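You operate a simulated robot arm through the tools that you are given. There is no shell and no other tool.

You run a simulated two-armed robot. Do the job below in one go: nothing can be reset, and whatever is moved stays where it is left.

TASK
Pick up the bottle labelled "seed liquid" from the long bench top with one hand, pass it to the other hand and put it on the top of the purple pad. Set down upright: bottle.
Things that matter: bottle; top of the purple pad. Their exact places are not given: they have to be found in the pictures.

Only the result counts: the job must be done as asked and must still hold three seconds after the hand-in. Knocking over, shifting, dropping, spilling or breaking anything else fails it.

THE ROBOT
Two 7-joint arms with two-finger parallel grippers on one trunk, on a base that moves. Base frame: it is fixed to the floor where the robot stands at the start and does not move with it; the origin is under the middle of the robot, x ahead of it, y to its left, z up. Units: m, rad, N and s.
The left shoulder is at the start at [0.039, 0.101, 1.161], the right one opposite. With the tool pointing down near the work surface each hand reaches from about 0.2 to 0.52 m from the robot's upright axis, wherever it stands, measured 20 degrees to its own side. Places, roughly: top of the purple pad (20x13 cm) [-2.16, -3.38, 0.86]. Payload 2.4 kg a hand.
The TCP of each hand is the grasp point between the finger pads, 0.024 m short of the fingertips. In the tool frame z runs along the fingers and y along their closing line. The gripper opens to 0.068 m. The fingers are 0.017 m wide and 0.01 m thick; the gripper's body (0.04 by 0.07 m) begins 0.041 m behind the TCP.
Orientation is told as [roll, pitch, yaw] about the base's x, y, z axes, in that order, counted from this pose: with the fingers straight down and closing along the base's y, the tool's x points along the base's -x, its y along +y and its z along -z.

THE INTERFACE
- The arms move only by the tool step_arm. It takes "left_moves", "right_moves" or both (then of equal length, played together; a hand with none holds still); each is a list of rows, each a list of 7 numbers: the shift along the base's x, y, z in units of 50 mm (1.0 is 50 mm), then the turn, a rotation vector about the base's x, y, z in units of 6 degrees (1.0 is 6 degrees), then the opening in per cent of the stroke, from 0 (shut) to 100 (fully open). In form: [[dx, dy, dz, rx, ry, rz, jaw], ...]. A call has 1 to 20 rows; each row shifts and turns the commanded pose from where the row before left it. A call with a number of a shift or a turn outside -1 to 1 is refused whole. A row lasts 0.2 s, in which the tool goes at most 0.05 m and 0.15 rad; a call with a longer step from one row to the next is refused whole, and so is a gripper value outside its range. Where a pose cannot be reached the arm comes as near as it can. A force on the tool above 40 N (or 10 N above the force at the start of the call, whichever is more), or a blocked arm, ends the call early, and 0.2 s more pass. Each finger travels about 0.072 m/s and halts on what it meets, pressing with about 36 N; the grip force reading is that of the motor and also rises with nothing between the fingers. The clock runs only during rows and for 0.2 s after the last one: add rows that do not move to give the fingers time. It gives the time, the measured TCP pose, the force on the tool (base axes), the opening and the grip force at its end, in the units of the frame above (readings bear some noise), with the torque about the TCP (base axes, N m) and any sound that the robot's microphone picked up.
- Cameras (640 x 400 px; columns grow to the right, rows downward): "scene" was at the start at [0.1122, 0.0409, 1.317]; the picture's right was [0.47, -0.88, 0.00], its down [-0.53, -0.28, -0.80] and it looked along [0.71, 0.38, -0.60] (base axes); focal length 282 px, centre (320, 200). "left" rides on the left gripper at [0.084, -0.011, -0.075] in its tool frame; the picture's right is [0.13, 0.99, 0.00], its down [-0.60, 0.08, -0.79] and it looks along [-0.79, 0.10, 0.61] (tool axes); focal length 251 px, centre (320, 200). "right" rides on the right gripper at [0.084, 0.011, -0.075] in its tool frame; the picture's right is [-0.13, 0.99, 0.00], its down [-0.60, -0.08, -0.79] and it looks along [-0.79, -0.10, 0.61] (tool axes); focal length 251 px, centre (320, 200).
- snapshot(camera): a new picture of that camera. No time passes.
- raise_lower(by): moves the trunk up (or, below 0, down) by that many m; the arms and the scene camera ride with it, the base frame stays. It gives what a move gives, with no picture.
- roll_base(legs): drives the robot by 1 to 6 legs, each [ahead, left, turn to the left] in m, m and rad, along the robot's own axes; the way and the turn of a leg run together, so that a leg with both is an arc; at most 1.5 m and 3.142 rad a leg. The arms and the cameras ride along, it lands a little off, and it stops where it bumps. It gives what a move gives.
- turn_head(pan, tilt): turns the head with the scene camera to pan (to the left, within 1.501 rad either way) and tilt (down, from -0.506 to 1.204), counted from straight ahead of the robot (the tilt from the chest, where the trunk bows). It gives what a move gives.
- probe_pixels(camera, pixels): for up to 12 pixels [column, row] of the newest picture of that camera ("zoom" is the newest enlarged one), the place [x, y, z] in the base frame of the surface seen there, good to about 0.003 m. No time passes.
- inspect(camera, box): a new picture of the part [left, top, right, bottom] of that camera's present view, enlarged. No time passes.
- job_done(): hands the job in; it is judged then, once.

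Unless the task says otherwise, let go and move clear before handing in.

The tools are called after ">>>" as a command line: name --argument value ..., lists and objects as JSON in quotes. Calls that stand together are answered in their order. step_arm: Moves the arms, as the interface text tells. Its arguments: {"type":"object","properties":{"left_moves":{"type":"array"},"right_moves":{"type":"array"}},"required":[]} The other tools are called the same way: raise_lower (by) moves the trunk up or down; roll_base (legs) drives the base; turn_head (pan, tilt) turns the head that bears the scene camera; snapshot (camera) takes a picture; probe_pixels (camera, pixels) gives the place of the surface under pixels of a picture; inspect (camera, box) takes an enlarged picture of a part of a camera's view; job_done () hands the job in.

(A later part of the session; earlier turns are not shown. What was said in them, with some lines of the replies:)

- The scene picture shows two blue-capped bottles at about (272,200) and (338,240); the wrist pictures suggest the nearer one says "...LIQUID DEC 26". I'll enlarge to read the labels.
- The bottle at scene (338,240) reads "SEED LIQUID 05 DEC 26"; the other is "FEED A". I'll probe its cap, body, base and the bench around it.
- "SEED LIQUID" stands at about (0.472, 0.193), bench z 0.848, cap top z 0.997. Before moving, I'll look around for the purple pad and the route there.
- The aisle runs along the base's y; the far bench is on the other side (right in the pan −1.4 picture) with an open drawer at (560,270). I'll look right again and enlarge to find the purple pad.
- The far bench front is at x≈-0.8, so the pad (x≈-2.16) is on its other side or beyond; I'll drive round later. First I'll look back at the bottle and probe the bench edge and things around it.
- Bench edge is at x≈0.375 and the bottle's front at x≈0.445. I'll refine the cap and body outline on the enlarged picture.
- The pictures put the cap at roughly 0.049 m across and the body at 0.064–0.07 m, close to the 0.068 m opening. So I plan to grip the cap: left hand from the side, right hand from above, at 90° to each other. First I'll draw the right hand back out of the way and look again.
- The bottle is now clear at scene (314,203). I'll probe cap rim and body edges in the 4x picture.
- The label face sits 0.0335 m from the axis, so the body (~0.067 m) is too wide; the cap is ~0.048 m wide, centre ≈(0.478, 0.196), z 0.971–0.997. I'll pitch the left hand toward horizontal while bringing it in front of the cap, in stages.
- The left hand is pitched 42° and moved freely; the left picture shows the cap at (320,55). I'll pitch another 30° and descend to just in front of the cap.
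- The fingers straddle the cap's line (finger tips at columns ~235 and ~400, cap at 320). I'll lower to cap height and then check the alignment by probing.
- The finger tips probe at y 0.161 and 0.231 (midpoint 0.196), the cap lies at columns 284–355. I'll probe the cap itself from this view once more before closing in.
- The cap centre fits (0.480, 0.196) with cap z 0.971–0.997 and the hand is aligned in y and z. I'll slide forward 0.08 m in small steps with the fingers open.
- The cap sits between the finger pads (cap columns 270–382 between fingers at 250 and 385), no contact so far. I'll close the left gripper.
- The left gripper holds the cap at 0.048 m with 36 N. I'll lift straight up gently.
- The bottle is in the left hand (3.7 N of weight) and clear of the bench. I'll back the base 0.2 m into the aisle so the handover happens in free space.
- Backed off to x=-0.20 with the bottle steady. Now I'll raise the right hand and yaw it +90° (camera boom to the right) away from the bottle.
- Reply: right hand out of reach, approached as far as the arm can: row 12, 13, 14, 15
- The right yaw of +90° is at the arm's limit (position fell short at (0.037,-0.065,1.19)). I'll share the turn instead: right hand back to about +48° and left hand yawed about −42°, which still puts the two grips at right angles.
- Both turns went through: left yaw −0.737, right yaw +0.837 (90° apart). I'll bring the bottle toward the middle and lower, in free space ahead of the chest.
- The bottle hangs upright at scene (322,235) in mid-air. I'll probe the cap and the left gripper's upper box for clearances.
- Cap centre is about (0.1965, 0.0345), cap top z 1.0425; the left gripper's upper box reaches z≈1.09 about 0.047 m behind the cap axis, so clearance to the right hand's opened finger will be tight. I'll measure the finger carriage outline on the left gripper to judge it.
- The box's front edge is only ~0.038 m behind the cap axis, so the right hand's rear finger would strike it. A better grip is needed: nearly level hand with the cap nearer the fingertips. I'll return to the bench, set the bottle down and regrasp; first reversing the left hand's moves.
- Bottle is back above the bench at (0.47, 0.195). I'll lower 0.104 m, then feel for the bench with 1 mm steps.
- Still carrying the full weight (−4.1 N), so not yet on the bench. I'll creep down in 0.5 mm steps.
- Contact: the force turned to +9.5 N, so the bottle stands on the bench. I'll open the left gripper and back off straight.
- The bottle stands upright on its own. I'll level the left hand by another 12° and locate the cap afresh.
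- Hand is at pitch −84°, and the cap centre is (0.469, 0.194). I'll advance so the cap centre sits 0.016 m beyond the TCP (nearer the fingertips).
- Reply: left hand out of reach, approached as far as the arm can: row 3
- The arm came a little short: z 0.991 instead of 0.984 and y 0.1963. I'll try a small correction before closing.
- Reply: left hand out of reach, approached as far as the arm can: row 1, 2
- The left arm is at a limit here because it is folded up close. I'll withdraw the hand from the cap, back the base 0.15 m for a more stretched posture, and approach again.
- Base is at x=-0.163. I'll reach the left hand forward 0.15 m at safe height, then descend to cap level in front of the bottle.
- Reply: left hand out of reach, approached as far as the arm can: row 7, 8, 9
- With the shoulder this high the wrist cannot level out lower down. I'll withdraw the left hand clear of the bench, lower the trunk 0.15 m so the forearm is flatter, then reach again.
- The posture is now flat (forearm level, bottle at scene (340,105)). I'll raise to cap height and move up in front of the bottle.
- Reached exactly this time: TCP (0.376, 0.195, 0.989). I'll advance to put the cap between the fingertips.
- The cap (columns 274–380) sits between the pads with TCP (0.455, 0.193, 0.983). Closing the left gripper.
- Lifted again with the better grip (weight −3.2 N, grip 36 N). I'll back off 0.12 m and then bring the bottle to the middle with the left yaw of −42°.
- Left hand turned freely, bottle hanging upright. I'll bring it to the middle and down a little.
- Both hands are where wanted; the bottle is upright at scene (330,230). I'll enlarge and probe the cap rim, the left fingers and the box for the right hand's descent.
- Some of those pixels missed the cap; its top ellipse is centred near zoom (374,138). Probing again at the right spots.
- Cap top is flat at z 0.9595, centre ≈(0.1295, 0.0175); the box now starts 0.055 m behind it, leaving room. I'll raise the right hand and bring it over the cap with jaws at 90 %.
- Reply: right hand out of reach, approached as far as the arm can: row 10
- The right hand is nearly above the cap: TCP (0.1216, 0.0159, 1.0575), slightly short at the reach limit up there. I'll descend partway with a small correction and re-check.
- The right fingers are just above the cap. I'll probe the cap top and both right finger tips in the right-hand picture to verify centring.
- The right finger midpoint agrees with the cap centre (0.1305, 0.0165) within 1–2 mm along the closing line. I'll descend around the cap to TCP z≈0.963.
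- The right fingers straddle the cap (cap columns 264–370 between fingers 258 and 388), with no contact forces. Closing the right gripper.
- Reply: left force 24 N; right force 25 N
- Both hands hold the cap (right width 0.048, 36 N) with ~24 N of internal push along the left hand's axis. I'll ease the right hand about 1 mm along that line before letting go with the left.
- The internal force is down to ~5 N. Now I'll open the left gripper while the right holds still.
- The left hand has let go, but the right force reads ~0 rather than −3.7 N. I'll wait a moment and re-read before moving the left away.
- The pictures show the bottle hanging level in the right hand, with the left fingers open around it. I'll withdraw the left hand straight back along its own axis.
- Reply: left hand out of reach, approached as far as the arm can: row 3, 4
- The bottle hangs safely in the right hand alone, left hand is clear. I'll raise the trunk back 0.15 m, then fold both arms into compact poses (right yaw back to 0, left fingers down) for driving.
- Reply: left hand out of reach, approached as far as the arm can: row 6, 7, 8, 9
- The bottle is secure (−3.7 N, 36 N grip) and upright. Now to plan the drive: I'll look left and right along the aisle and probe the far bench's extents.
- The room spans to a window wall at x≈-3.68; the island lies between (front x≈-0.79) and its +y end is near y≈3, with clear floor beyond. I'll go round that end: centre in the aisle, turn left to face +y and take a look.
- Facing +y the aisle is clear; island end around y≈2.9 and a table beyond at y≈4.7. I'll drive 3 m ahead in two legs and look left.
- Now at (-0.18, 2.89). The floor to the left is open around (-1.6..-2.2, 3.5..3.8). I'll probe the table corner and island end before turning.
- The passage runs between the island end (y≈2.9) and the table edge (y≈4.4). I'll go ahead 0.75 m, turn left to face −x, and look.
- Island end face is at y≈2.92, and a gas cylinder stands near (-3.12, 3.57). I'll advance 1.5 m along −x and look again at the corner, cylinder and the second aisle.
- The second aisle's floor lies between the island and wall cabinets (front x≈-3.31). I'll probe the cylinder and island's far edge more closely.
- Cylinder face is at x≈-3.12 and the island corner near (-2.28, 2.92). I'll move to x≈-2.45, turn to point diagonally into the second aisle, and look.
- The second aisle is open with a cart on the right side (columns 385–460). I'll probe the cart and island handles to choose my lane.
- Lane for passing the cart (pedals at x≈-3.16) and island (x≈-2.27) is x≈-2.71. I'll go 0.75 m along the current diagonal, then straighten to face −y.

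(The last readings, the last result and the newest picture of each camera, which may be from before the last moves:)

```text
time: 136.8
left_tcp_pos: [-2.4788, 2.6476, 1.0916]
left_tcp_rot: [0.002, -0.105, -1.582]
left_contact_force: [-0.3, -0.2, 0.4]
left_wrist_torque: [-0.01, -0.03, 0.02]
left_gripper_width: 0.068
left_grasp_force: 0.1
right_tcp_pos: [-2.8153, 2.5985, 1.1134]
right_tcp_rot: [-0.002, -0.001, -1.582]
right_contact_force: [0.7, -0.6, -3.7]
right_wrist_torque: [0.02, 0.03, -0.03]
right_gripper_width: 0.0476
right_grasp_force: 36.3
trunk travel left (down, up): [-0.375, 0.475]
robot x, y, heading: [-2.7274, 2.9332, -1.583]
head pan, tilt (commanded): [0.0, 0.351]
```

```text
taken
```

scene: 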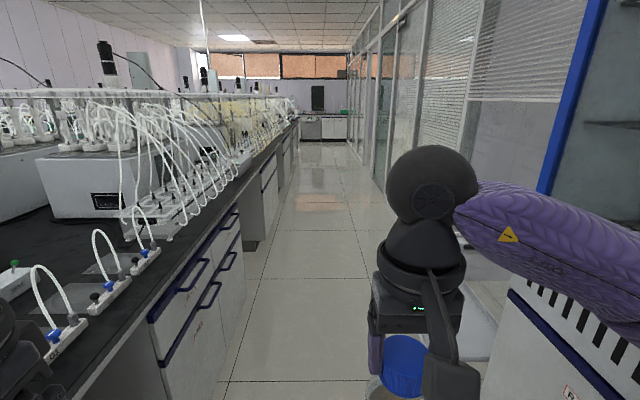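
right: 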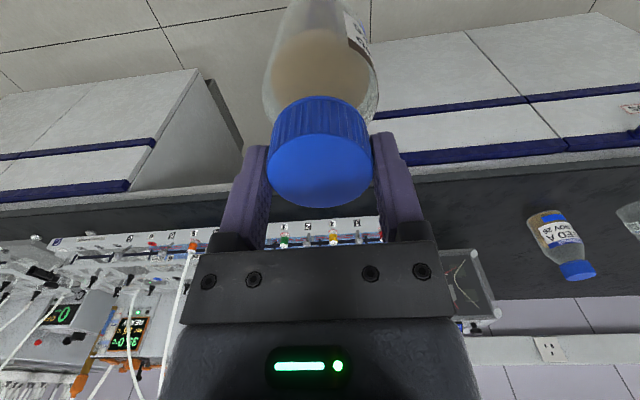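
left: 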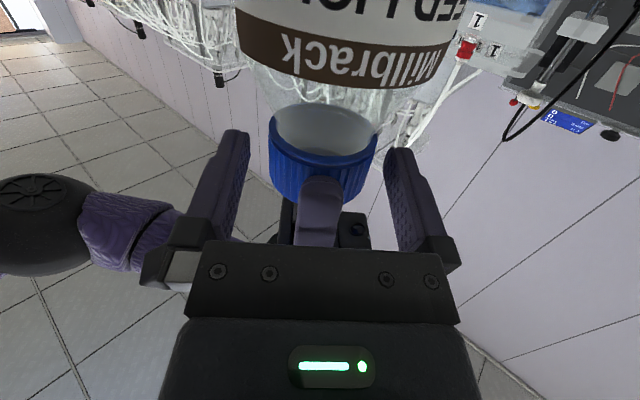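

The right forearm reaches toward the cabinets on the right. I'll look right to check the right elbow's clearance before driving on.

>>> turn_head --pan -0.9 --tilt 0.4

>>> snapshot --camera "scene"

>>> probe_pixels --camera "scene" --pixels '[[200, 150], [260, 200], [320, 200], [360, 230], [400, 200], [450, 250], [300, 250], [420, 170], [500, 300], [250, 150]]'

```text
time: 138.0
left_tcp_pos: [-2.4798, 2.647, 1.091]
left_tcp_rot: [0.003, -0.105, -1.584]
left_contact_force: [-0.8, -0.1, -0.8]
left_wrist_torque: [0.0, -0.01, 0.01]
left_gripper_width: 0.068
left_grasp_force: 0.1
right_tcp_pos: [-2.8127, 2.599, 1.1124]
right_tcp_rot: [-0.001, 0.001, -1.583]
right_contact_force: [-0.6, -0.4, -4.2]
right_wrist_torque: [-0.03, 0.0, 0.01]
right_gripper_width: 0.0477
right_grasp_force: 36.0
trunk travel left (down, up): [-0.375, 0.475]
robot x, y, heading: [-2.7254, 2.9318, -1.582]
head pan, tilt (commanded): [-0.901, 0.4]
```

```text
taken
```

scene: 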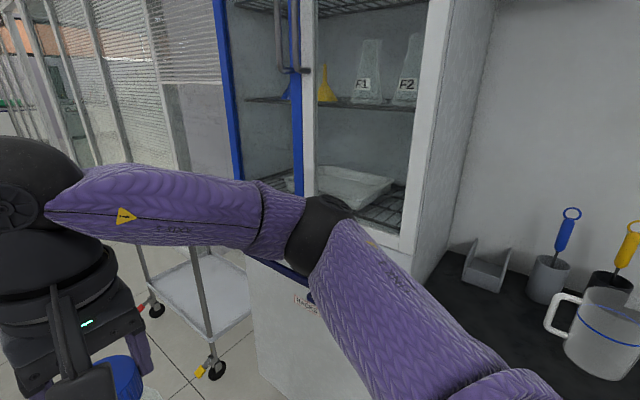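

```text
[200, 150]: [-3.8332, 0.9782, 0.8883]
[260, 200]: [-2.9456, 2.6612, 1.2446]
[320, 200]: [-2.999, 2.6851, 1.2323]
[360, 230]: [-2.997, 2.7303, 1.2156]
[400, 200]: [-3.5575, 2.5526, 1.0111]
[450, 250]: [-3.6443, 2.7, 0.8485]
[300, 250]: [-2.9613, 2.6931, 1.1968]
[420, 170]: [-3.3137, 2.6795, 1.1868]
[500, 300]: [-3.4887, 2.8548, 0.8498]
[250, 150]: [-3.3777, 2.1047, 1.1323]
```

The right elbow is at x≈-3.0, leaving ~0.25 m to the cabinets, which is fine. Driving 3 m ahead along −y.

>>> roll_base --legs '[[1.5, 0, 0.012], [1.3, 0, 0]]'

>>> turn_head --pan 0.3 --tilt 0.35

>>> snapshot --camera "scene"

>>> inspect --camera "scene" --box '[100, 80, 400, 260]'

```text
time: 151.5
left_tcp_pos: [-2.4693, -0.143, 1.0906]
left_tcp_rot: [0.003, -0.102, -1.56]
left_contact_force: [-0.1, 0.3, 0.6]
left_wrist_torque: [-0.03, 0.03, 0.01]
left_gripper_width: 0.0681
left_grasp_force: 0.1
right_tcp_pos: [-2.8025, -0.1998, 1.1129]
right_tcp_rot: [0.0, 0.001, -1.56]
right_contact_force: [-0.4, -0.2, -3.8]
right_wrist_torque: [-0.02, 0.01, -0.04]
right_gripper_width: 0.0478
right_grasp_force: 36.3
trunk travel left (down, up): [-0.375, 0.475]
robot x, y, heading: [-2.721, 0.1354, -1.562]
head pan, tilt (commanded): [-0.901, 0.4]
```

```text
time: 152.9
left_tcp_pos: [-2.4688, -0.1417, 1.0906]
left_tcp_rot: [0.001, -0.105, -1.559]
left_contact_force: [0.3, 0.5, 1.0]
left_wrist_torque: [-0.01, -0.04, 0.0]
left_gripper_width: 0.0679
left_grasp_force: 0.2
right_tcp_pos: [-2.8033, -0.1997, 1.1129]
right_tcp_rot: [0.002, 0.001, -1.561]
right_contact_force: [-0.5, 0.5, -4.5]
right_wrist_torque: [0.03, -0.01, 0.03]
right_gripper_width: 0.0479
right_grasp_force: 35.9
trunk travel left (down, up): [-0.375, 0.475]
robot x, y, heading: [-2.7225, 0.1351, -1.559]
head pan, tilt (commanded): [0.3, 0.351]
```

```text
taken
```

scene: 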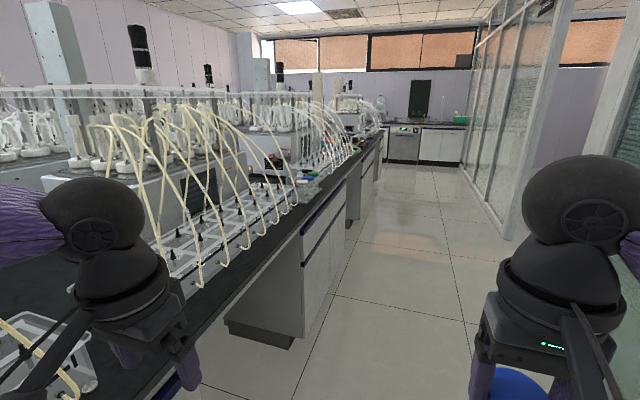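

```text
2.13 times, centred on (250, 170) of scene
```

zoom: 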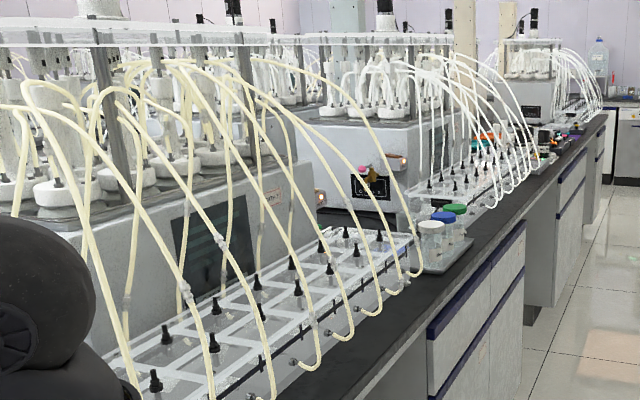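

No pad visible yet (expected about 3.5 m ahead on the left bench). I'll check the glass partition's position on the right before continuing.

>>> probe_pixels --camera "scene" --pixels '[[512, 238], [490, 210], [465, 168], [530, 150], [350, 230], [330, 200], [355, 160], [440, 250], [420, 190], [375, 140], [345, 135], [320, 300]]'

```text
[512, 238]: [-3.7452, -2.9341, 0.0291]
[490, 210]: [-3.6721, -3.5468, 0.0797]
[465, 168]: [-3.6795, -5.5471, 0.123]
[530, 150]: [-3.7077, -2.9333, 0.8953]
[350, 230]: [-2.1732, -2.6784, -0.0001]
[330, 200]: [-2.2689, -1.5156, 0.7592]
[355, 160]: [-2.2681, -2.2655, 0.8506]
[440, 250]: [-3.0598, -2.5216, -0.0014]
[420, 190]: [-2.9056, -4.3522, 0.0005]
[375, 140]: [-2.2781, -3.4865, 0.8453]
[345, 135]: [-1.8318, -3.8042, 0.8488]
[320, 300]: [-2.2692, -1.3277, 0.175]
```

The way ahead is clear (partition at x≈-3.7, island edge x≈-2.27). Driving 2.5 m further and looking toward the pad.

>>> roll_base --legs '[[1.5, 0, -0.011], [1.0, 0, 0]]'

>>> turn_head --pan 0.5 --tilt 0.5

>>> snapshot --camera "scene"

```text
time: 165.2
left_tcp_pos: [-2.4607, -2.6487, 1.0907]
left_tcp_rot: [0.002, -0.103, -1.571]
left_contact_force: [1.1, -0.4, 0.0]
left_wrist_torque: [0.0, -0.01, 0.01]
left_gripper_width: 0.0677
left_grasp_force: 0.0
right_tcp_pos: [-2.7955, -2.7025, 1.1114]
right_tcp_rot: [0.001, 0.002, -1.567]
right_contact_force: [-0.6, -0.1, -4.7]
right_wrist_torque: [0.03, 0.01, -0.01]
right_gripper_width: 0.0477
right_grasp_force: 35.8
trunk travel left (down, up): [-0.375, 0.475]
robot x, y, heading: [-2.7125, -2.3685, -1.567]
head pan, tilt (commanded): [0.3, 0.351]
```

```text
time: 165.9
left_tcp_pos: [-2.4613, -2.6493, 1.0908]
left_tcp_rot: [0.001, -0.105, -1.571]
left_contact_force: [0.2, 1.1, -0.8]
left_wrist_torque: [0.0, -0.02, 0.02]
left_gripper_width: 0.0679
left_grasp_force: 0.1
right_tcp_pos: [-2.7938, -2.7022, 1.1129]
right_tcp_rot: [0.001, 0.001, -1.569]
right_contact_force: [0.1, 0.4, -3.9]
right_wrist_torque: [0.01, 0.0, -0.02]
right_gripper_width: 0.0476
right_grasp_force: 35.8
trunk travel left (down, up): [-0.375, 0.475]
robot x, y, heading: [-2.7091, -2.368, -1.567]
head pan, tilt (commanded): [0.499, 0.499]
```

```text
taken
```

scene: 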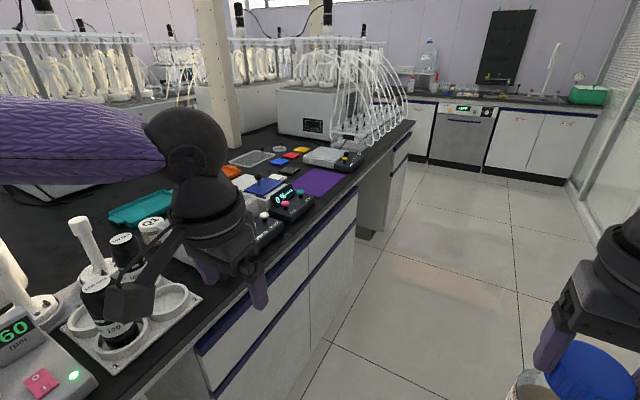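

The purple pad shows at scene (320,182), between small devices on the bench. I'll enlarge and probe it.

>>> inspect --camera "scene" --box '[240, 130, 400, 230]'

>>> probe_pixels --camera "scene" --pixels '[[320, 182], [300, 187], [342, 176], [318, 171], [318, 193], [290, 205], [335, 160], [300, 196], [345, 168], [360, 170]]'

```text
4.00 times, centred on (320, 180) of scene
```

zoom: 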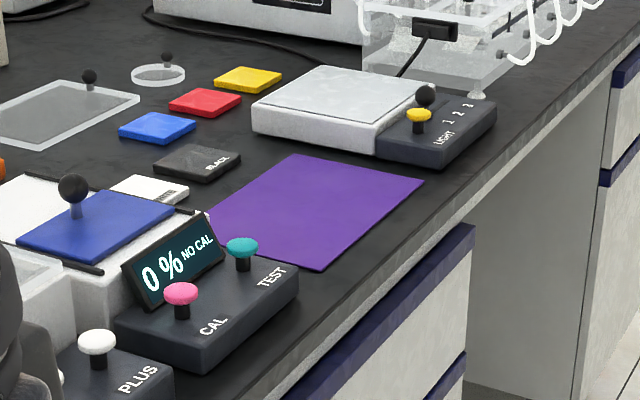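

```text
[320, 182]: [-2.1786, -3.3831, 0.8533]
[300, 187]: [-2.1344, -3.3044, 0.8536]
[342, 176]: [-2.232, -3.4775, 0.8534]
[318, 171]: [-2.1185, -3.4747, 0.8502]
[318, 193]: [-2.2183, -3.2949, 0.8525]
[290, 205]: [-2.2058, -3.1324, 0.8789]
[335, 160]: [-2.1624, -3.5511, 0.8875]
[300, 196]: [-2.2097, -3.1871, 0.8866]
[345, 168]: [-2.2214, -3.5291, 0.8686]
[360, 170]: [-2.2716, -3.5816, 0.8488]
```

The pad's top is at z≈0.853 around (-2.17, -3.38), with devices on both sides (tops ≤0.93). I'll drive on 0.89 m and turn left to face the bench (heading 0).

>>> probe_pixels --camera "zoom" --pixels '[[298, 158], [418, 181], [321, 266], [214, 218], [316, 212], [242, 245], [180, 292], [425, 95], [420, 115], [75, 185], [375, 130], [330, 80]]'

>>> roll_base --legs '[[0.89, 0, 0], [0, 0, 1.567]]'

>>> turn_head --pan -0.1 --tilt 0.75

>>> snapshot --camera "scene"

```text
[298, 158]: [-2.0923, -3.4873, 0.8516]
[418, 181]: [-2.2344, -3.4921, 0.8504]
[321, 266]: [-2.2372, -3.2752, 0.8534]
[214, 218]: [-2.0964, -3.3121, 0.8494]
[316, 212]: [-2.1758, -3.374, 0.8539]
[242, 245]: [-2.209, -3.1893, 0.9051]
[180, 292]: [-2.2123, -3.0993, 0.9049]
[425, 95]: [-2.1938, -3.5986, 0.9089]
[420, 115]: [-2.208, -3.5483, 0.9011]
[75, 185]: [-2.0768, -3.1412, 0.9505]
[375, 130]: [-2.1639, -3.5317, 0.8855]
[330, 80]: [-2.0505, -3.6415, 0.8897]
```

```text
time: 174.4
left_tcp_pos: [-2.4266, -3.0155, 1.0917]
left_tcp_rot: [0.001, -0.104, -0.011]
left_contact_force: [-0.5, 0.3, 0.4]
left_wrist_torque: [0.03, 0.02, 0.01]
left_gripper_width: 0.0681
left_grasp_force: 0.0
right_tcp_pos: [-2.3768, -3.3483, 1.1122]
right_tcp_rot: [-0.001, 0.001, -0.007]
right_contact_force: [-0.8, -0.4, -4.3]
right_wrist_torque: [-0.04, 0.01, -0.03]
right_gripper_width: 0.0478
right_grasp_force: 36.1
trunk travel left (down, up): [-0.375, 0.475]
robot x, y, heading: [-2.7099, -3.2622, -0.011]
head pan, tilt (commanded): [0.499, 0.499]
```

```text
time: 175.4
left_tcp_pos: [-2.4275, -3.016, 1.0931]
left_tcp_rot: [0.001, -0.105, -0.012]
left_contact_force: [0.4, -0.7, 0.6]
left_wrist_torque: [0.01, -0.01, -0.02]
left_gripper_width: 0.0681
left_grasp_force: 0.1
right_tcp_pos: [-2.3779, -3.3497, 1.1132]
right_tcp_rot: [0.001, -0.001, -0.009]
right_contact_force: [-0.2, -0.6, -3.7]
right_wrist_torque: [-0.02, 0.02, -0.02]
right_gripper_width: 0.0476
right_grasp_force: 36.3
trunk travel left (down, up): [-0.375, 0.475]
robot x, y, heading: [-2.7065, -3.2666, -0.005]
head pan, tilt (commanded): [-0.099, 0.75]
```

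```text
taken
```

scene: 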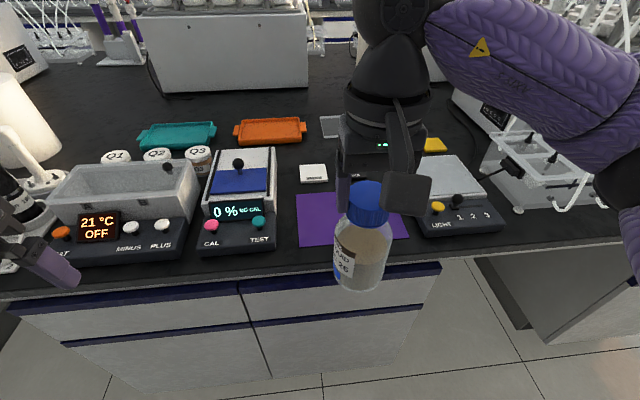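

The pad spans x −2.235…−2.095, y −3.485…−3.28 (centre ≈(-2.166,-3.383)). I'll check where the tubes at the right lie relative to the right elbow before closing in.

>>> probe_pixels --camera "scene" --pixels '[[615, 225], [605, 205], [540, 165], [480, 130], [600, 60], [630, 60], [520, 205], [430, 145], [455, 200], [258, 222], [585, 110], [612, 170]]'

>>> turn_head --pan -0.6 --tilt 0.6

>>> snapshot --camera "scene"

>>> probe_pixels --camera "scene" --pixels '[[320, 150], [350, 200], [380, 180], [300, 200], [250, 150], [420, 150], [450, 120], [380, 100], [330, 250], [400, 250]]'

```text
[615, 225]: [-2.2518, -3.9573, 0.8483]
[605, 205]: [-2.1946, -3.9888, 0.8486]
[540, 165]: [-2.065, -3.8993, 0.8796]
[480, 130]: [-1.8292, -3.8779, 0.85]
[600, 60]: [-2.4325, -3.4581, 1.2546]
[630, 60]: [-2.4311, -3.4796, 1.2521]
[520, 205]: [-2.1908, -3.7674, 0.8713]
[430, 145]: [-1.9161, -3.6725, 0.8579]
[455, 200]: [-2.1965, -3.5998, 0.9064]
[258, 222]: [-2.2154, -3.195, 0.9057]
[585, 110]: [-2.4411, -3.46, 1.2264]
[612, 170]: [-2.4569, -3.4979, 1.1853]
```

```text
time: 176.3
left_tcp_pos: [-2.4272, -3.0148, 1.0901]
left_tcp_rot: [0.003, -0.104, -0.011]
left_contact_force: [-0.5, 0.6, 0.2]
left_wrist_torque: [0.0, 0.02, -0.05]
left_gripper_width: 0.0679
left_grasp_force: 0.1
right_tcp_pos: [-2.3775, -3.35, 1.1112]
right_tcp_rot: [-0.001, -0.001, -0.009]
right_contact_force: [-0.8, 0.1, -4.1]
right_wrist_torque: [0.01, -0.02, -0.02]
right_gripper_width: 0.0478
right_grasp_force: 35.9
trunk travel left (down, up): [-0.375, 0.475]
robot x, y, heading: [-2.7112, -3.2644, -0.01]
head pan, tilt (commanded): [-0.6, 0.6]
```

```text
taken
```

scene: 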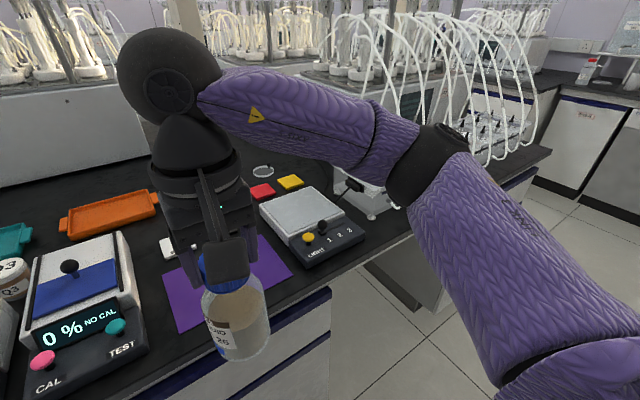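

```text
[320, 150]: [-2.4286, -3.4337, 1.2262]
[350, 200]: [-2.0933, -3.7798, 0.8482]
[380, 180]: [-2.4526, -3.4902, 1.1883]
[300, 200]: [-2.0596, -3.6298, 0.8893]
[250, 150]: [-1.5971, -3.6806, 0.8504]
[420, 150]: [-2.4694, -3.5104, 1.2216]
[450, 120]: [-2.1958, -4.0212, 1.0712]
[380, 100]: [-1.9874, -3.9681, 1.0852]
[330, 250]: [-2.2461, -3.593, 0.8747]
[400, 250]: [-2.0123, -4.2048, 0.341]
```

The right elbow (≈(-2.47,-3.52,1.2)) is far from the tubes (y<-3.9). I'll drive forward 0.07 m toward the bench.

>>> roll_base --legs '[[0.07, 0, 0.01]]'

>>> turn_head --pan -0.15 --tilt 0.8

>>> snapshot --camera "scene"

```text
time: 177.3
left_tcp_pos: [-2.358, -3.0139, 1.0908]
left_tcp_rot: [0.0, -0.104, 0.0]
left_contact_force: [0.3, -0.1, 0.0]
left_wrist_torque: [-0.02, 0.01, 0.0]
left_gripper_width: 0.0678
left_grasp_force: 0.0
right_tcp_pos: [-2.3054, -3.3463, 1.1128]
right_tcp_rot: [-0.001, 0.003, 0.003]
right_contact_force: [0.6, -0.1, -4.6]
right_wrist_torque: [-0.01, 0.0, 0.01]
right_gripper_width: 0.0476
right_grasp_force: 35.6
trunk travel left (down, up): [-0.375, 0.475]
robot x, y, heading: [-2.6362, -3.2602, -0.001]
head pan, tilt (commanded): [-0.6, 0.6]
```

```text
time: 178.2
left_tcp_pos: [-2.3584, -3.0127, 1.0908]
left_tcp_rot: [0.002, -0.105, 0.0]
left_contact_force: [0.1, 0.1, -0.8]
left_wrist_torque: [0.01, 0.03, -0.03]
left_gripper_width: 0.068
left_grasp_force: 0.0
right_tcp_pos: [-2.3062, -3.3452, 1.1134]
right_tcp_rot: [-0.001, -0.001, 0.0]
right_contact_force: [0.8, 0.4, -3.1]
right_wrist_torque: [0.0, 0.02, 0.0]
right_gripper_width: 0.0478
right_grasp_force: 35.9
trunk travel left (down, up): [-0.375, 0.475]
robot x, y, heading: [-2.6425, -3.2621, -0.001]
head pan, tilt (commanded): [-0.15, 0.799]
```

```text
taken
```

scene: 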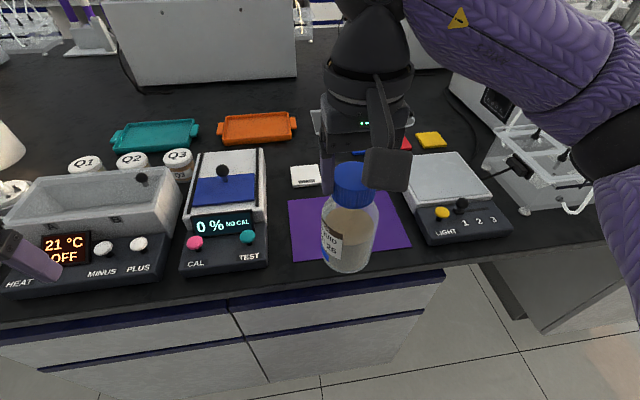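

The pad is right ahead, visible at (300–410, 195–260). I'll carry the bottle over the pad's centre at the present height.

>>> step_arm --right_moves '[[0.2, -0.06, 0, 0, 0, 0, 0], [0.4, -0.11, 0, 0, 0, 0, 0], [0.4, -0.11, 0, 0, 0, 0, 0], [0.4, -0.11, 0, 0, 0, 0, 0], [0.4, -0.11, 0, 0, 0, 0, 0], [0.4, -0.11, 0, 0, 0, 0, 0], [0.4, -0.11, 0, 0, 0, 0, 0], [0.2, -0.02, 0, 0, 0, 0, 0], [0, 0, 0, 0, 0, 0, 0]]'

>>> snapshot --camera "scene"

>>> snapshot --camera "right"

```text
time: 180.2
left_tcp_pos: [-2.3591, -3.0121, 1.0908]
left_tcp_rot: [0.002, -0.105, 0.0]
left_contact_force: [0.9, 0.3, 0.0]
left_wrist_torque: [0.01, -0.04, -0.01]
left_gripper_width: 0.0678
left_grasp_force: 0.0
right_tcp_pos: [-2.1651, -3.3829, 1.1123]
right_tcp_rot: [-0.001, 0.0, 0.002]
right_contact_force: [0.2, -0.2, -4.6]
right_wrist_torque: [0.0, 0.0, 0.0]
right_gripper_width: 0.0474
right_grasp_force: 36.4
trunk travel left (down, up): [-0.375, 0.475]
robot x, y, heading: [-2.6413, -3.2628, 0.001]
head pan, tilt (commanded): [-0.15, 0.799]
```

```text
taken
```

scene: 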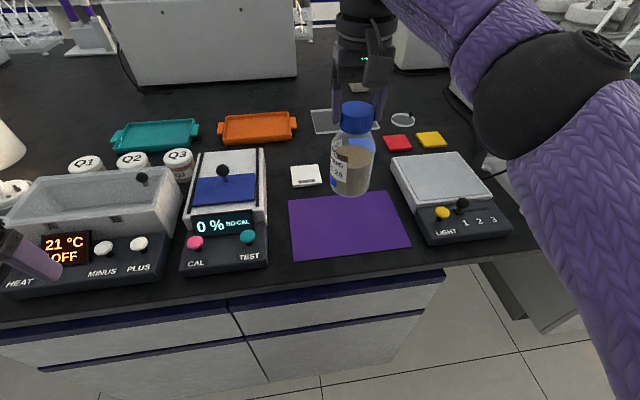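

```text
taken
```

right: 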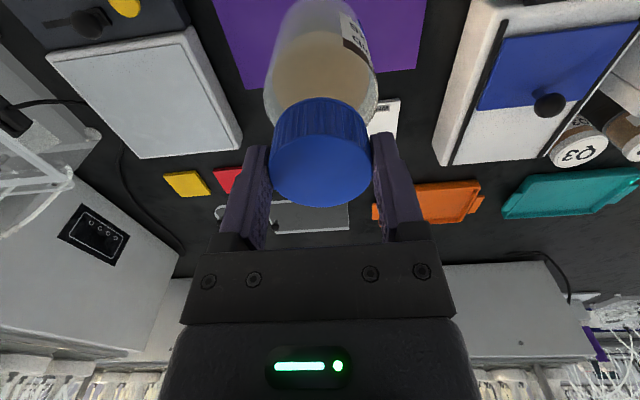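

The bottle is above the pad. I'll re-probe the pad's corners and the bottle's base from this view to fix the centre and the drop height.

>>> probe_pixels --camera "scene" --pixels '[[292, 202], [393, 195], [407, 243], [296, 256], [350, 220], [350, 194], [300, 230], [400, 220], [353, 108], [305, 176], [350, 240]]'

>>> inspect --camera "scene" --box '[280, 90, 420, 270]'

```text
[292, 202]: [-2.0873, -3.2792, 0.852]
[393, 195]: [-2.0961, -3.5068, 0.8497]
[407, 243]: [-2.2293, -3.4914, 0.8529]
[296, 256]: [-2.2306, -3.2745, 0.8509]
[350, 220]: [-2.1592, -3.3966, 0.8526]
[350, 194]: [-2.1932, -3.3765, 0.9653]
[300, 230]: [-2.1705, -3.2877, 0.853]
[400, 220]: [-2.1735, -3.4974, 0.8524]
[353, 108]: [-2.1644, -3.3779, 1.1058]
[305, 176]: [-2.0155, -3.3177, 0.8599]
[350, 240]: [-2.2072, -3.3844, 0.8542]
```

```text
2.22 times, centred on (350, 180) of scene
```

zoom: 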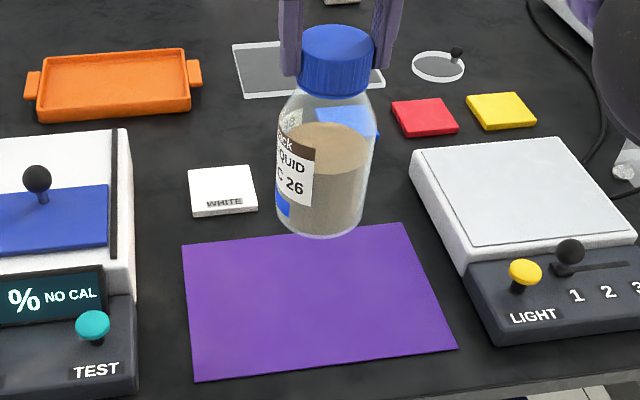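

Pad centre ≈(-2.163,-3.383) matches the TCP (-2.165,-3.383). Bottle base is ~0.107 m above the pad; I'll descend 0.1 m, then creep.

>>> step_arm --right_moves '[[0, 0, -0.4, 0, 0, 0, 0], [0, 0, -0.4, 0, 0, 0, 0], [0, 0, -0.4, 0, 0, 0, 0], [0, 0, -0.4, 0, 0, 0, 0], [0, 0, -0.25, 0, 0, 0, 0], [0, 0, -0.1, 0, 0, 0, 0], [0, 0, 0, 0, 0, 0, 0]]'

>>> inspect --camera "scene" --box '[280, 110, 420, 270]'

```text
time: 181.8
left_tcp_pos: [-2.3584, -3.0136, 1.0908]
left_tcp_rot: [0.001, -0.103, 0.0]
left_contact_force: [0.0, -0.1, 0.9]
left_wrist_torque: [0.01, 0.02, 0.01]
left_gripper_width: 0.0681
left_grasp_force: 0.0
right_tcp_pos: [-2.1642, -3.3812, 1.0142]
right_tcp_rot: [0.001, 0.003, 0.003]
right_contact_force: [0.9, -0.6, -3.1]
right_wrist_torque: [0.01, -0.01, 0.03]
right_gripper_width: 0.0476
right_grasp_force: 36.2
trunk travel left (down, up): [-0.375, 0.475]
robot x, y, heading: [-2.6402, -3.2607, 0.004]
head pan, tilt (commanded): [-0.15, 0.799]
```

```text
2.50 times, centred on (350, 190) of scene
```

zoom: 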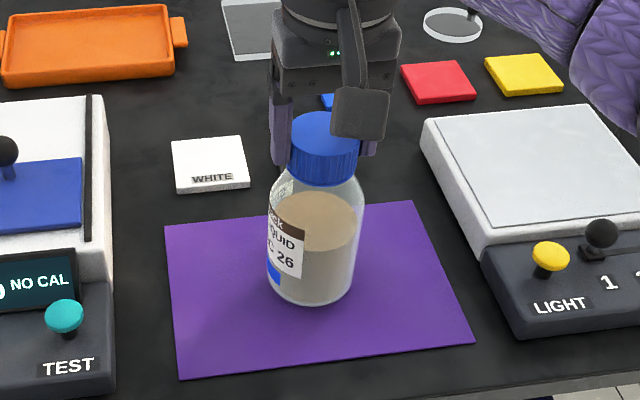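

About 8 mm to go, centred over the pad. Creeping down in 1 mm rows while watching the force.

>>> step_arm --right_moves '[[0, 0, -0.04, 0, 0, 0, 0], [0, 0, -0.03, 0, 0, 0, 0], [0, 0, -0.03, 0, 0, 0, 0], [0, 0, 0, 0, 0, 0, 0]]'

>>> step_arm --right_moves '[[0, 0, -0.02, 0, 0, 0, 0], [0, 0, -0.02, 0, 0, 0, 0], [0, 0, 0, 0, 0, 0, 0]]'

```text
time: 182.8
left_tcp_pos: [-2.3581, -3.0128, 1.09]
left_tcp_rot: [0.002, -0.105, -0.001]
left_contact_force: [0.0, 0.4, 1.5]
left_wrist_torque: [-0.01, 0.03, 0.0]
left_gripper_width: 0.0679
left_grasp_force: 0.1
right_tcp_pos: [-2.165, -3.383, 1.01]
right_tcp_rot: [0.001, 0.003, 0.003]
right_contact_force: [0.2, 1.6, -4.6]
right_wrist_torque: [0.02, 0.05, -0.01]
right_gripper_width: 0.0479
right_grasp_force: 35.7
trunk travel left (down, up): [-0.375, 0.475]
robot x, y, heading: [-2.6378, -3.2635, 0.003]
head pan, tilt (commanded): [-0.15, 0.799]
```

```text
time: 183.7
left_tcp_pos: [-2.359, -3.0124, 1.0926]
left_tcp_rot: [0.002, -0.105, -0.001]
left_contact_force: [-0.2, -0.2, -0.1]
left_wrist_torque: [0.0, -0.01, -0.01]
left_gripper_width: 0.0681
left_grasp_force: 0.2
right_tcp_pos: [-2.1652, -3.3829, 1.0083]
right_tcp_rot: [0.0, 0.002, 0.0]
right_contact_force: [0.4, 1.1, -4.2]
right_wrist_torque: [0.01, 0.05, 0.01]
right_gripper_width: 0.0476
right_grasp_force: 36.2
trunk travel left (down, up): [-0.375, 0.475]
robot x, y, heading: [-2.6378, -3.2628, 0.002]
head pan, tilt (commanded): [-0.15, 0.799]
```

Still hanging (−4.2 N) at TCP z 1.0083. Continuing in finer steps.

>>> step_arm --right_moves '[[0, 0, -0.02, 0, 0, 0, 0], [0, 0, -0.01, 0, 0, 0, 0], [0, 0, 0, 0, 0, 0, 0]]'

```text
time: 184.4
left_tcp_pos: [-2.3592, -3.013, 1.0913]
left_tcp_rot: [0.002, -0.103, -0.001]
left_contact_force: [-0.5, -1.0, -0.1]
left_wrist_torque: [0.04, 0.0, -0.02]
left_gripper_width: 0.0679
left_grasp_force: 0.1
right_tcp_pos: [-2.1668, -3.3831, 1.0068]
right_tcp_rot: [-0.001, 0.001, 0.002]
right_contact_force: [0.2, -1.4, -3.6]
right_wrist_torque: [0.02, -0.01, 0.03]
right_gripper_width: 0.0476
right_grasp_force: 36.5
trunk travel left (down, up): [-0.375, 0.475]
robot x, y, heading: [-2.6405, -3.2655, 0.001]
head pan, tilt (commanded): [-0.15, 0.799]
```

>>> step_arm --right_moves '[[0, 0, -0.015, 0, 0, 0, 0], [0, 0, -0.015, 0, 0, 0, 0], [0, 0, 0, 0, 0, 0, 0]]'

>>> inspect --camera "scene" --box '[310, 140, 400, 240]'

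```text
time: 185.2
left_tcp_pos: [-2.3602, -3.0127, 1.0909]
left_tcp_rot: [-0.001, -0.103, -0.001]
left_contact_force: [-0.1, 0.1, -0.7]
left_wrist_torque: [0.01, -0.04, -0.01]
left_gripper_width: 0.0679
left_grasp_force: 0.0
right_tcp_pos: [-2.1658, -3.3833, 1.0053]
right_tcp_rot: [0.001, 0.0, 0.001]
right_contact_force: [2.0, -1.0, 10.9]
right_wrist_torque: [-0.18, 0.01, -0.06]
right_gripper_width: 0.0475
right_grasp_force: 35.9
trunk travel left (down, up): [-0.375, 0.475]
robot x, y, heading: [-2.6411, -3.2626, 0.001]
head pan, tilt (commanded): [-0.15, 0.799]
```

```text
4.00 times, centred on (355, 190) of scene
```

zoom: 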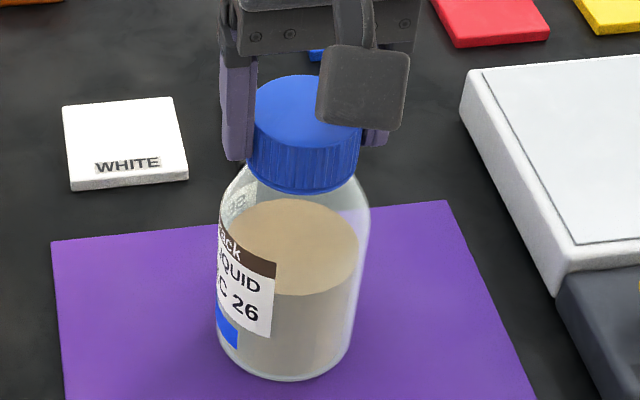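

The base is on the pad (+10.9 N). I'll relieve half a millimetre, open the right gripper, and wait.

>>> step_arm --right_moves '[[0, 0, 0.01, 0, 0, 0, 0], [0, 0, 0, 0, 0, 0, 85], [0, 0, 0, 0, 0, 0, 100], [0, 0, 0, 0, 0, 0, 100], [0, 0, 0, 0, 0, 0, 100]]'

>>> snapshot --camera "right"

>>> inspect --camera "scene" --box '[280, 110, 420, 270]'

```text
time: 186.4
left_tcp_pos: [-2.3581, -3.0125, 1.0919]
left_tcp_rot: [0.002, -0.105, -0.001]
left_contact_force: [0.0, -0.7, 0.2]
left_wrist_torque: [0.03, 0.04, -0.03]
left_gripper_width: 0.068
left_grasp_force: 0.1
right_tcp_pos: [-2.1662, -3.3827, 1.0047]
right_tcp_rot: [0.0, 0.001, 0.003]
right_contact_force: [-0.7, 0.3, -0.3]
right_wrist_torque: [0.0, 0.02, -0.01]
right_gripper_width: 0.0679
right_grasp_force: 0.0
trunk travel left (down, up): [-0.375, 0.475]
robot x, y, heading: [-2.6398, -3.2671, 0.001]
head pan, tilt (commanded): [-0.15, 0.799]
```

```text
taken
```

right: 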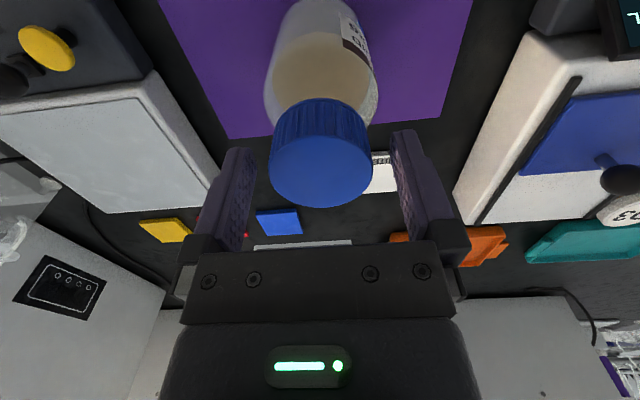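

```text
2.50 times, centred on (350, 190) of scene
```

zoom: 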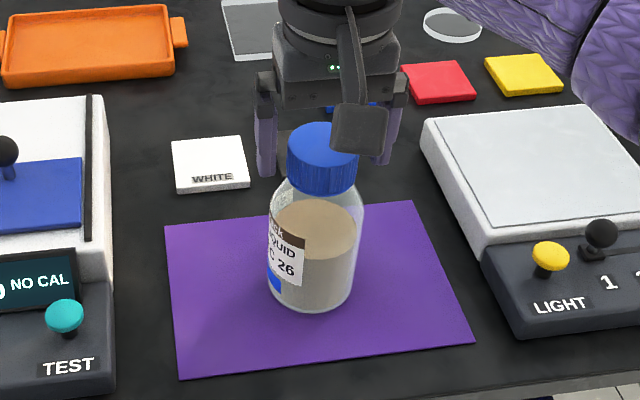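

The bottle stands free and upright on the pad with the fingers open around the cap. I'll lift the right hand straight up and draw back.

>>> step_arm --right_moves '[[0, 0, 0.15, 0, 0, 0, 100], [0, 0, 0.3, 0, 0, 0, 100], [0, 0, 0.4, 0, 0, 0, 100], [0, 0, 0.4, 0, 0, 0, 100], [0, 0, 0.4, 0, 0, 0, 100], [-0.3, 0, 0.3, 0, 0, 0, 100], [-0.6, 0, 0, 0, 0, 0, 100], [-0.8, 0, 0, 0, 0, 0, 100], [-0.8, 0, 0, 0, 0, 0, 100], [0, 0, 0, 0, 0, 0, 100]]'

>>> snapshot --camera "scene"

>>> snapshot --camera "right"

```text
time: 188.7
left_tcp_pos: [-2.3592, -3.0123, 1.0908]
left_tcp_rot: [0.001, -0.105, -0.002]
left_contact_force: [0.0, 0.0, 0.8]
left_wrist_torque: [0.02, -0.01, 0.01]
left_gripper_width: 0.0681
left_grasp_force: 0.0
right_tcp_pos: [-2.2907, -3.3838, 1.1029]
right_tcp_rot: [-0.001, 0.0, 0.0]
right_contact_force: [-0.1, -1.4, 0.1]
right_wrist_torque: [0.01, 0.01, -0.03]
right_gripper_width: 0.0683
right_grasp_force: 0.0
trunk travel left (down, up): [-0.375, 0.475]
robot x, y, heading: [-2.6399, -3.2659, -0.0]
head pan, tilt (commanded): [-0.15, 0.799]
```

```text
taken
```

scene: 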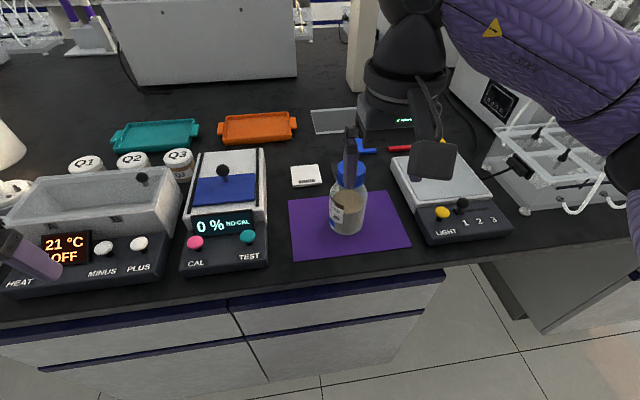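

```text
taken
```

right: 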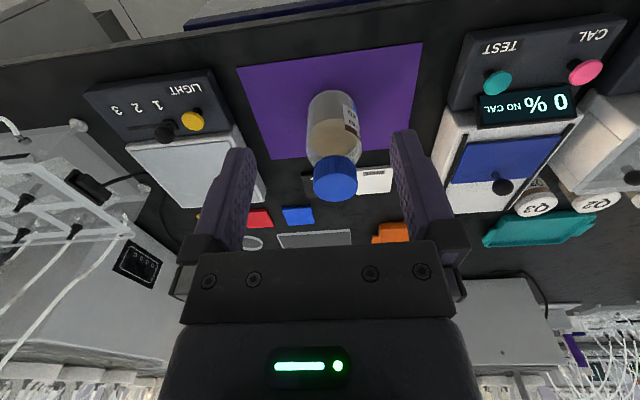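

The bottle stands upright in the middle of the pad and the right hand is clear. One last probe to confirm it stands straight and level.

>>> probe_pixels --camera "right" --pixels '[[335, 180], [318, 180], [352, 180], [335, 165], [330, 110], [330, 95]]'

>>> step_arm --right_moves '[[-0.5, -0.2, 0.2, 0, 0, 0, 100], [-0.3, 0, 0, 0, 0, 0, 100], [0, 0, 0, 0, 0, 0, 100]]'

>>> inspect --camera "scene" --box '[260, 110, 440, 280]'

```text
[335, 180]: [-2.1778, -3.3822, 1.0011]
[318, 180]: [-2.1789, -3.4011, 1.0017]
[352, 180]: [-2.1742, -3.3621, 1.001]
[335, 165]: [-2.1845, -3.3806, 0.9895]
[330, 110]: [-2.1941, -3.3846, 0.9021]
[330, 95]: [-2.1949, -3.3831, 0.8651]
```

```text
time: 189.4
left_tcp_pos: [-2.3592, -3.013, 1.0902]
left_tcp_rot: [0.003, -0.103, -0.001]
left_contact_force: [0.1, 0.2, -0.9]
left_wrist_torque: [0.02, -0.03, 0.04]
left_gripper_width: 0.068
left_grasp_force: 0.1
right_tcp_pos: [-2.3302, -3.3922, 1.1144]
right_tcp_rot: [0.0, 0.004, 0.003]
right_contact_force: [0.6, 0.5, 0.0]
right_wrist_torque: [0.01, -0.01, 0.01]
right_gripper_width: 0.068
right_grasp_force: 0.2
trunk travel left (down, up): [-0.375, 0.475]
robot x, y, heading: [-2.6377, -3.2615, 0.001]
head pan, tilt (commanded): [-0.15, 0.799]
```

```text
2.35 times, centred on (350, 195) of scene
```

zoom: 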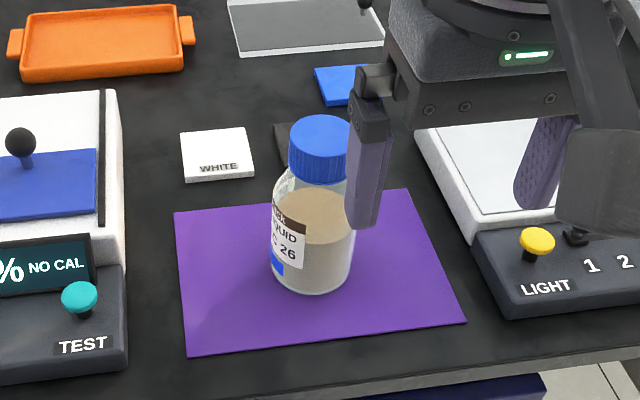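

The cap top probes level at z≈1.001 and the bottle's front line is vertical (x≈-2.194 at z 0.865 and 0.902), so it stands upright on the purple pad. Both hands are empty and clear, so I'm handing in.

>>> job_done

```text
The job is handed in.
```

The "seed liquid" bottle is standing upright near the middle of the purple pad, and I've handed the job in. I haven't been shown the judge's result.

- **Pick-up:** the left hand took the bottle by its cap, because the body (about 0.067 m) was too wide for the gripper.
- **Regrasp:** the first grip left no room for the right hand. I set the bottle back down on the long bench and took it again with a flatter grip.
- **Pass:** the right hand gripped the cap from above while the left still held it, then the left let go.
- **Placing:** after driving round to the other side of the island bench, the right hand lowered the bottle until the force reading showed it touching the pad. It then let go and moved clear.
- **Final check:** the cap top read level and the side of the bottle vertical. I saw no contact with anything else along the way.
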